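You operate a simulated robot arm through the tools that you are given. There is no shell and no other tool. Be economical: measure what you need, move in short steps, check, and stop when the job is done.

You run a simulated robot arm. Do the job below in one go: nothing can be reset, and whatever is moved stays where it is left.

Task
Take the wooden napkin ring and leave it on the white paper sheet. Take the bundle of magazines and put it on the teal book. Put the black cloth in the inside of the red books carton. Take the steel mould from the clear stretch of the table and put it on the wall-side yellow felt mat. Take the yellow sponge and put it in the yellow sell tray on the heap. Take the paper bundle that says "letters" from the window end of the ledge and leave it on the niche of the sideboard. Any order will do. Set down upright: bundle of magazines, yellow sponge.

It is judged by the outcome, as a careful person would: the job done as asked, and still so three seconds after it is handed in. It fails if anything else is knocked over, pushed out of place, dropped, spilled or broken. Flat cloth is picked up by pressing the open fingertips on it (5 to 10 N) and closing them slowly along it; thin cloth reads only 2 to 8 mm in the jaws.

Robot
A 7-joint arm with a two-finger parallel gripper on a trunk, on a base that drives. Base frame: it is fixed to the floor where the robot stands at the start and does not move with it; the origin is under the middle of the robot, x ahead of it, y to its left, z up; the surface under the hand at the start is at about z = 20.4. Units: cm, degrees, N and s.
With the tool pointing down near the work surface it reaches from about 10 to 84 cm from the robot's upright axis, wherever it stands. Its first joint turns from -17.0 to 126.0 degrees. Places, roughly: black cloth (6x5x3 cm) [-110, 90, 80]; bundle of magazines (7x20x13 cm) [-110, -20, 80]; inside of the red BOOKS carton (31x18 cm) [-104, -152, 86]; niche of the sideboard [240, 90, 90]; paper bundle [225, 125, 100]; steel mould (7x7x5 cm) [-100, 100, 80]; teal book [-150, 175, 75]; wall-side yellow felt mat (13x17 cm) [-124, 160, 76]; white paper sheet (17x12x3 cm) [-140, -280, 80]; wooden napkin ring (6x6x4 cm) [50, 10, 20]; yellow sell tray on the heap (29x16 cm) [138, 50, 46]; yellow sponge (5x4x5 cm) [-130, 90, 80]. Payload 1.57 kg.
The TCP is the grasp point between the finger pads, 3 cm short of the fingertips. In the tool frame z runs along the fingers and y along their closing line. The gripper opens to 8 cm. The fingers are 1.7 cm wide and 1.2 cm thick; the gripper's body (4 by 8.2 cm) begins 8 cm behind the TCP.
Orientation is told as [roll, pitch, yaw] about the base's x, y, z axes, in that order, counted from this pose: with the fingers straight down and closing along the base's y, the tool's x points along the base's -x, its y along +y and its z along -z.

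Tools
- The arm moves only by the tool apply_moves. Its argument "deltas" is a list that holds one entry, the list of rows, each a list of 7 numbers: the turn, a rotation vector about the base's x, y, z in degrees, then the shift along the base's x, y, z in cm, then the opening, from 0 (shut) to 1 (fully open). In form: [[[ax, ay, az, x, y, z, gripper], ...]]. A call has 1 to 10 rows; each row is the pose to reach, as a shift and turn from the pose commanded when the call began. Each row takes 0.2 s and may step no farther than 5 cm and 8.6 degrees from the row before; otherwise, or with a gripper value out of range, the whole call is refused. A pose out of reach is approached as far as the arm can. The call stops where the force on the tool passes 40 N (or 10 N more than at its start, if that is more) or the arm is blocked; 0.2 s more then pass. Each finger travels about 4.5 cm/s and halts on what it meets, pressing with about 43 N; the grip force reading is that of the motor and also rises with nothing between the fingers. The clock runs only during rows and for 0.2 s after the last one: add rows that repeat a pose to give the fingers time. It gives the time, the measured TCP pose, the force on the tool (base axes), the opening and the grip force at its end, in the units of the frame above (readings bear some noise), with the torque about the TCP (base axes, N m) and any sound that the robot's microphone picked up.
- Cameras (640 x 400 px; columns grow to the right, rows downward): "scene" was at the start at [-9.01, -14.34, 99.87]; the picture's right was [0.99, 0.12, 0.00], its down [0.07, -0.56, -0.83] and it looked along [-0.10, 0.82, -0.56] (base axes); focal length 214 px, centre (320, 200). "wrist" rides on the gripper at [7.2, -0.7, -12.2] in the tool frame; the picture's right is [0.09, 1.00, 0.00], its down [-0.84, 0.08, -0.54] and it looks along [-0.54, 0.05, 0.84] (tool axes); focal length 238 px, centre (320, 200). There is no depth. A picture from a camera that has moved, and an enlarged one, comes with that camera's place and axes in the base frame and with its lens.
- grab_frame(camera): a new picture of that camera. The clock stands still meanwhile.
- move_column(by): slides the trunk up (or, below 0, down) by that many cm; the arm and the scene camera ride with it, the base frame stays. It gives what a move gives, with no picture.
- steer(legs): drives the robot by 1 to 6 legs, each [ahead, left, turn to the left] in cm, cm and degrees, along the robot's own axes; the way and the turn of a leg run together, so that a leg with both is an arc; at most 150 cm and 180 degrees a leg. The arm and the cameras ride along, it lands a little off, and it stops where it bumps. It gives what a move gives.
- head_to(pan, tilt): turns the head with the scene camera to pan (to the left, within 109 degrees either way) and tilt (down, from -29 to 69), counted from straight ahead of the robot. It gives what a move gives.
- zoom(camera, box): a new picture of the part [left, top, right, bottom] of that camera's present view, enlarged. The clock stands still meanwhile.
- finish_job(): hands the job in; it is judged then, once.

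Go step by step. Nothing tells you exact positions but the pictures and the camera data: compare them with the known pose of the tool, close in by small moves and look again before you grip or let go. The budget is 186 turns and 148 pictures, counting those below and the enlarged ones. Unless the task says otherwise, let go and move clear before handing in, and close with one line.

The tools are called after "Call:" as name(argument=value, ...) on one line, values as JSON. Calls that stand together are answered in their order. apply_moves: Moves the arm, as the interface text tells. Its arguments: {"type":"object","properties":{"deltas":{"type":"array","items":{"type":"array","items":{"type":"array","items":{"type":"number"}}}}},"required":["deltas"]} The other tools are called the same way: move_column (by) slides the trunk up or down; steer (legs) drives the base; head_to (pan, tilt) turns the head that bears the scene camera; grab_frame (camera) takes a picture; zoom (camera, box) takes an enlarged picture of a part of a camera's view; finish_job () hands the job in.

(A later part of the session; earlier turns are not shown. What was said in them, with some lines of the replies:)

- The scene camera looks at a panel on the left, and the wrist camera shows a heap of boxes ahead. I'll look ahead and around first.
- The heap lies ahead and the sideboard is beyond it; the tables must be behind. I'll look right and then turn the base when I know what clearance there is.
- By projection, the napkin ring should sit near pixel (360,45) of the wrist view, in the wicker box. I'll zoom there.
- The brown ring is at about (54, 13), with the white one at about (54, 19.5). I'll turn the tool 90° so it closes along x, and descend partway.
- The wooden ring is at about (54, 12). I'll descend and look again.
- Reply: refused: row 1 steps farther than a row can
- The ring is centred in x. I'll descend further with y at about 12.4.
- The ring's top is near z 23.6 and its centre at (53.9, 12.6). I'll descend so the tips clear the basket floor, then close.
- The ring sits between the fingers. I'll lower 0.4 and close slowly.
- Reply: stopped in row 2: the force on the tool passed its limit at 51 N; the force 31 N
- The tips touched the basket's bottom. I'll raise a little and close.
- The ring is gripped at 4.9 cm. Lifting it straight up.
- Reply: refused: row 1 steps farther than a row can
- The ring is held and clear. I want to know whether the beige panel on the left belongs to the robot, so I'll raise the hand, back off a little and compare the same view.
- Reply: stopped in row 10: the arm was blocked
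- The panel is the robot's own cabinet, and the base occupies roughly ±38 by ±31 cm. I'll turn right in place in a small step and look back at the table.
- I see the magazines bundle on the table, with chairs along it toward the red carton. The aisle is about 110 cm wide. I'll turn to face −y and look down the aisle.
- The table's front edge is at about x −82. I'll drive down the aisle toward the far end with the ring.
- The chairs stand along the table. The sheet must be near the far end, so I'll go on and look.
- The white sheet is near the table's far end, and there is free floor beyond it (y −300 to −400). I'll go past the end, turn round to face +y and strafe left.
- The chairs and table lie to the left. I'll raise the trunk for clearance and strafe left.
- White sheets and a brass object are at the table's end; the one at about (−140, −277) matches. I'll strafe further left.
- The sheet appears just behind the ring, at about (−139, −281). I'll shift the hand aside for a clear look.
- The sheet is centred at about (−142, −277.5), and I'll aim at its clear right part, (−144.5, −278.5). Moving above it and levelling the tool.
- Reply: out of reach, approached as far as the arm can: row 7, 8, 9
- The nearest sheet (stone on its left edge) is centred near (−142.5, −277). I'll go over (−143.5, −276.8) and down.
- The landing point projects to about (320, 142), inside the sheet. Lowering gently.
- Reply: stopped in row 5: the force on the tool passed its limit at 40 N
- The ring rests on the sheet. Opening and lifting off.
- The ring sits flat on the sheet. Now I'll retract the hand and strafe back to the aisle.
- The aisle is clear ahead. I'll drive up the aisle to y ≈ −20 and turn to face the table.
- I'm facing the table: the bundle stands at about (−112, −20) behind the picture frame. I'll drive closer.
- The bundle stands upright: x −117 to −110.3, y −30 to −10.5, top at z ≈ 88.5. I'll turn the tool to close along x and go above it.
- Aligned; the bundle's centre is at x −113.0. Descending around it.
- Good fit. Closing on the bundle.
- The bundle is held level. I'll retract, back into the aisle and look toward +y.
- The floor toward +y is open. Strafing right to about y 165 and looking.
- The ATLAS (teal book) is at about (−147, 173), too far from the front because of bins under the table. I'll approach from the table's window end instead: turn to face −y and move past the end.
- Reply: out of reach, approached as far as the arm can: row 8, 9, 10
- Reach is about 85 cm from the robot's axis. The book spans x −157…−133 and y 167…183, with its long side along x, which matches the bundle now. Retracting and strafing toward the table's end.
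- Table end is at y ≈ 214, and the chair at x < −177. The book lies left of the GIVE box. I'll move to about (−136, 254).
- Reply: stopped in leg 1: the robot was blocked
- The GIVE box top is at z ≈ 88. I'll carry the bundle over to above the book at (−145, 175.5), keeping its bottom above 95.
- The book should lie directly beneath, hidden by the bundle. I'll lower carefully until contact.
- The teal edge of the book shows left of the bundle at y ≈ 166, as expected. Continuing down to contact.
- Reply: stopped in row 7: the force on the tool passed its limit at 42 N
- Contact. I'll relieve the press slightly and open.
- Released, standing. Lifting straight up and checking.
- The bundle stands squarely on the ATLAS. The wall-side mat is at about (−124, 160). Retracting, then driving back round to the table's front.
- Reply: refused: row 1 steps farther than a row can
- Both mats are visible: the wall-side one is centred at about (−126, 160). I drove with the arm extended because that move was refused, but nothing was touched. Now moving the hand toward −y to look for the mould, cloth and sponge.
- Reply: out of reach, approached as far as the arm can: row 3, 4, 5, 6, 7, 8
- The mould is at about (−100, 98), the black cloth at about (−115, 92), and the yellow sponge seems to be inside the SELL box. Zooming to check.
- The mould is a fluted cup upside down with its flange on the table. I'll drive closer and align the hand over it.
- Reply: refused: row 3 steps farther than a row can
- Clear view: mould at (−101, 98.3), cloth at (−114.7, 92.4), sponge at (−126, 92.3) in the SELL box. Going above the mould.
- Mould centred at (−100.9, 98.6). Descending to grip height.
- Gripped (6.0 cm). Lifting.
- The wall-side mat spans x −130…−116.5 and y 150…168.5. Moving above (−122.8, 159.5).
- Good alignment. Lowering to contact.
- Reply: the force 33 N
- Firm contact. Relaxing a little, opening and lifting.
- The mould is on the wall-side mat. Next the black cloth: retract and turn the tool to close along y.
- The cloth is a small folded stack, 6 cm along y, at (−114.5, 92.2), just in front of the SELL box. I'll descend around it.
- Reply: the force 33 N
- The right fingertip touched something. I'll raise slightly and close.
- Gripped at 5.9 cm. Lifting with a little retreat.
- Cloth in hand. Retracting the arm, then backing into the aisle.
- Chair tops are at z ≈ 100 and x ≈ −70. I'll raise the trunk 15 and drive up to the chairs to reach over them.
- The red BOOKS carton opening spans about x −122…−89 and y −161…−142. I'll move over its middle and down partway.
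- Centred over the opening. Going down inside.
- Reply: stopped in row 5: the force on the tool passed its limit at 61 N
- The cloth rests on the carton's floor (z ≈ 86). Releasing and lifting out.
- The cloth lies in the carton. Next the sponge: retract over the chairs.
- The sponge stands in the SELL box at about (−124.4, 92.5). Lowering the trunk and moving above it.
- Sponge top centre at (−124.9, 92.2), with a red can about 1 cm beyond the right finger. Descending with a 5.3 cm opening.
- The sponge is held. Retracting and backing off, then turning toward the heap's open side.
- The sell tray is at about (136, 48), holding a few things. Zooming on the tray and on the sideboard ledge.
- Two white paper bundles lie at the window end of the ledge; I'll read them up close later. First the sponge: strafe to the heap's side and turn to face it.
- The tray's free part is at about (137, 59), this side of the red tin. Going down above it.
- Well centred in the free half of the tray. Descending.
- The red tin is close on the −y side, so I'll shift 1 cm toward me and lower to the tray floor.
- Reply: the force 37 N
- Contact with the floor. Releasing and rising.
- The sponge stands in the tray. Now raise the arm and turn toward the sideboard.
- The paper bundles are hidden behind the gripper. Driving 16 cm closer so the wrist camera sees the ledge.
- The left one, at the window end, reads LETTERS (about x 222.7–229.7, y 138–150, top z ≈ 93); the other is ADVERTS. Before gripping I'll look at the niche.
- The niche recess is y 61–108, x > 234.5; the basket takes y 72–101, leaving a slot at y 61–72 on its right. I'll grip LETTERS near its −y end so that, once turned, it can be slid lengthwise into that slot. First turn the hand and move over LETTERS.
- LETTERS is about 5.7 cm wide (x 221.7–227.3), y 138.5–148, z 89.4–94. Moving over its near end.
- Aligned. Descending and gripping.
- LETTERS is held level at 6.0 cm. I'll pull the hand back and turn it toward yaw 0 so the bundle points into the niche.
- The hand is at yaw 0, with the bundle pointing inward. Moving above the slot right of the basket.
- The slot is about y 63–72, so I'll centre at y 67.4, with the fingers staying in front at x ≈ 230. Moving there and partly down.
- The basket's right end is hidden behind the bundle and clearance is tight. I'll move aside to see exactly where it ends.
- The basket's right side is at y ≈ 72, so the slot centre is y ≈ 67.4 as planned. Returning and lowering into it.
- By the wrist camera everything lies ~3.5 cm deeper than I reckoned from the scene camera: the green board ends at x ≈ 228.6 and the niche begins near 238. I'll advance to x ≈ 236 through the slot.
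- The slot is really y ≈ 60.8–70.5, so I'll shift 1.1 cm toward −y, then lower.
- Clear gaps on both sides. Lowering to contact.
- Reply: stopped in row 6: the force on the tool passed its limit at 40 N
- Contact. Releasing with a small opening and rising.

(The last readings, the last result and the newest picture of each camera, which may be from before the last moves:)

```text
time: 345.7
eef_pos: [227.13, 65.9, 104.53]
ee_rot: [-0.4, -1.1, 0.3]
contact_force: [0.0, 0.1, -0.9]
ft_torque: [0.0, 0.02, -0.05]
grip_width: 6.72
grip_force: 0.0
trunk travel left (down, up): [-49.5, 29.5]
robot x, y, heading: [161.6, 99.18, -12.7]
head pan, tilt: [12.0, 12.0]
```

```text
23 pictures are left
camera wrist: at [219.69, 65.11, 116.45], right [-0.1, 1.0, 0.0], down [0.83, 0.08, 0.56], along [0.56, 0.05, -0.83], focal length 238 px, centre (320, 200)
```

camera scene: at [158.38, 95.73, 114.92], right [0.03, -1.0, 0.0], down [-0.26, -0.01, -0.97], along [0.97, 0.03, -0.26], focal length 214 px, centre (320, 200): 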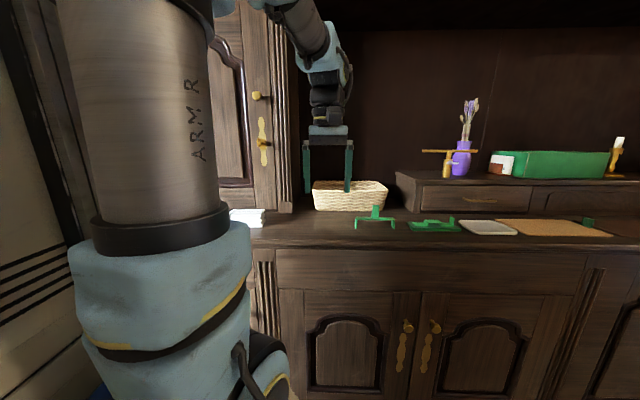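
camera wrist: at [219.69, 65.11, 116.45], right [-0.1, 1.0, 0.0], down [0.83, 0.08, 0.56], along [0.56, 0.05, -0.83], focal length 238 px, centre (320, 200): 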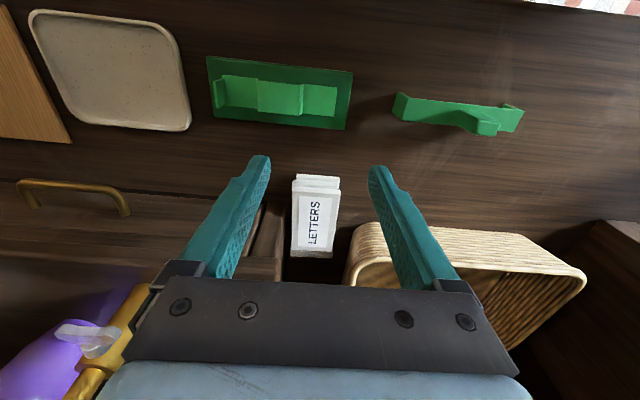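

LETTERS lies in the slot but its near end still sticks out about 4 cm in front of the niche line. I'll close the fingers, come down behind it and push it in gently.

Call:
apply_moves(deltas=[[[0.4, 0.4, 0, 2, 0.2, 0, 0.4], [0.4, 0.4, 0, 4.2, 0.2, 0, 0.1], [0.4, 0.4, 0, 4.2, 0.2, 0, 0], [0.4, 0.4, 0, 4.2, 0.2, -4, 0], [0.4, 0.4, 0, 4.2, 0.2, -8, 0], [0.4, 0.4, 0, 4.2, 0.2, -10.5, 0]]])

Call:
grab_frame(camera="wrist")

```text
time: 347.1
eef_pos: [231.13, 66.27, 94.02]
ee_rot: [0.3, -0.9, 0.3]
contact_force: [-0.3, 0.4, 0.8]
ft_torque: [0.0, -0.04, 0.02]
grip_width: 0.03
grip_force: 21.4
trunk travel left (down, up): [-49.5, 29.5]
robot x, y, heading: [161.53, 99.83, -13.1]
head pan, tilt: [12.0, 12.0]
```

```text
22 pictures are left
camera wrist: at [223.71, 65.55, 105.91], right [-0.1, 1.0, 0.0], down [0.83, 0.08, 0.55], along [0.55, 0.05, -0.83], focal length 238 px, centre (320, 200)
```

wrist: 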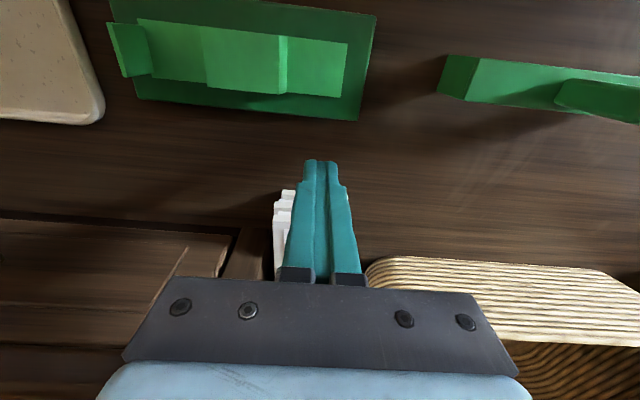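

Call:
apply_moves(deltas=[[[0, 0, 0, 1, -0.6, 0, 0], [0, 0, 0, 2, -0.6, 0, 0], [0, 0, 0, 3, -0.6, 0, 0], [0, 0, 0, 4, -0.6, 0, 0], [0, 0, 0, 5, -0.6, 0, 0], [0, 0, 0, 6, -0.6, 0, 0]]])

Call:
grab_frame(camera="wrist")

```text
time: 348.5
eef_pos: [237.11, 65.64, 93.91]
ee_rot: [0.2, -0.7, 0.2]
contact_force: [-0.4, 0.7, 1.2]
ft_torque: [-0.04, -0.05, -0.02]
grip_width: 0.01
grip_force: 21.4
trunk travel left (down, up): [-49.5, 29.5]
robot x, y, heading: [161.5, 99.44, -12.5]
head pan, tilt: [12.0, 12.0]
```

```text
21 pictures are left
camera wrist: at [229.86, 64.87, 105.95], right [-0.1, 1.0, 0.0], down [0.83, 0.08, 0.55], along [0.55, 0.06, -0.83], focal length 238 px, centre (320, 200)
```

wrist: 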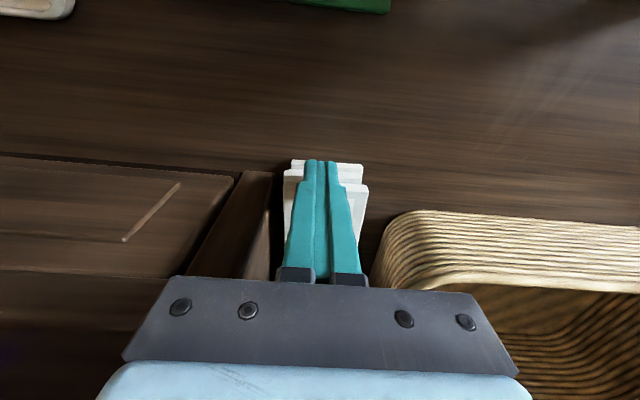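

Call:
apply_moves(deltas=[[[0, 0, 0, 0.8, 0.3, 0, 0], [0, 0, 0, 1.6, 0.3, 0, 0], [0, 0, 0, -1, 0.3, 0.5, 0], [0, 0, 0, -4, 0.3, 3, 0], [0, 0, 0, -7, 0.3, 6.5, 0], [0, 0, 0, -10, 0.3, 10, 0], [0, 0, 0, -14, 0.3, 12, 0]]])

Call:
grab_frame(camera="wrist")

```text
time: 350.1
eef_pos: [223.15, 66.11, 106.11]
ee_rot: [0.2, -0.7, 0.3]
contact_force: [0.6, -0.8, -0.1]
ft_torque: [0.02, 0.04, -0.01]
grip_width: 0.01
grip_force: 21.8
trunk travel left (down, up): [-49.5, 29.5]
robot x, y, heading: [161.69, 99.65, -12.7]
head pan, tilt: [12.0, 12.0]
```

```text
20 pictures are left
camera wrist: at [215.76, 65.3, 118.05], right [-0.1, 1.0, 0.0], down [0.83, 0.08, 0.55], along [0.55, 0.06, -0.83], focal length 238 px, centre (320, 200)
```

wrist: 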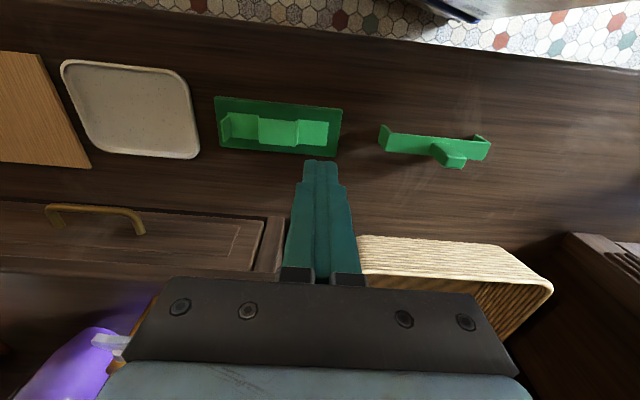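

Everything else is in place. I'll retract the hand and check with the scene camera.

Call:
apply_moves(deltas=[[[0, 0, 0, -4, 1, 0, 0.2], [0, 0, 0, -8, 3, 0, 0.4], [0, 0, 0, -12, 6, 0, 0.4], [0, 0, 0, -14, 10, 0, 0.4], [0, 0, 0, -14, 14.5, 0, 0.4], [0, 0, 0, -14, 19, 0, 0.4], [0, 0, 0, -14, 23.5, 0, 0.4], [0, 0, 0, -14, 28, 0, 0.4]]])

Call:
head_to(pan=5, tilt=15)

Call:
zoom(camera="scene", box=[200, 110, 480, 285])

```text
time: 351.9
eef_pos: [209.0, 92.84, 106.23]
ee_rot: [0.6, -0.8, -1.1]
contact_force: [-0.4, 0.7, 0.3]
ft_torque: [0.03, -0.01, 0.01]
grip_width: 3.21
grip_force: 0.1
trunk travel left (down, up): [-49.5, 29.5]
robot x, y, heading: [161.51, 99.37, -12.6]
head pan, tilt: [12.0, 12.0]
```

```text
time: 352.6
eef_pos: [209.13, 92.98, 106.22]
ee_rot: [0.7, -0.7, -0.9]
contact_force: [0.2, -0.8, 0.5]
ft_torque: [-0.01, -0.03, -0.01]
grip_width: 3.19
grip_force: 0.0
trunk travel left (down, up): [-49.5, 29.5]
robot x, y, heading: [161.46, 99.6, -12.8]
head pan, tilt: [5.0, 15.0]
```

```text
2.29 times, centred on (340, 198) of scene
camera zoom: at [157.76, 76.64, 114.74], right [-0.13, -0.99, -0.01], down [-0.25, 0.04, -0.97], along [0.96, -0.13, -0.26], focal length 490 px, centre (274, 206)
```

zoom: 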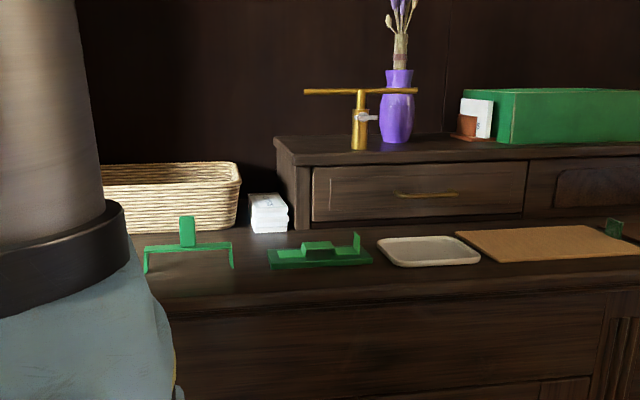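

The LETTERS bundle rests in the niche between the basket and the drawers, and the other five items are where I left them, with the hand clear. Handing in.

Call:
finish_job()

```text
The job is handed in.
```

All six items are where you asked. I saw each one in place after letting go, with the magazines and the sponge standing upright, and the job is handed in.
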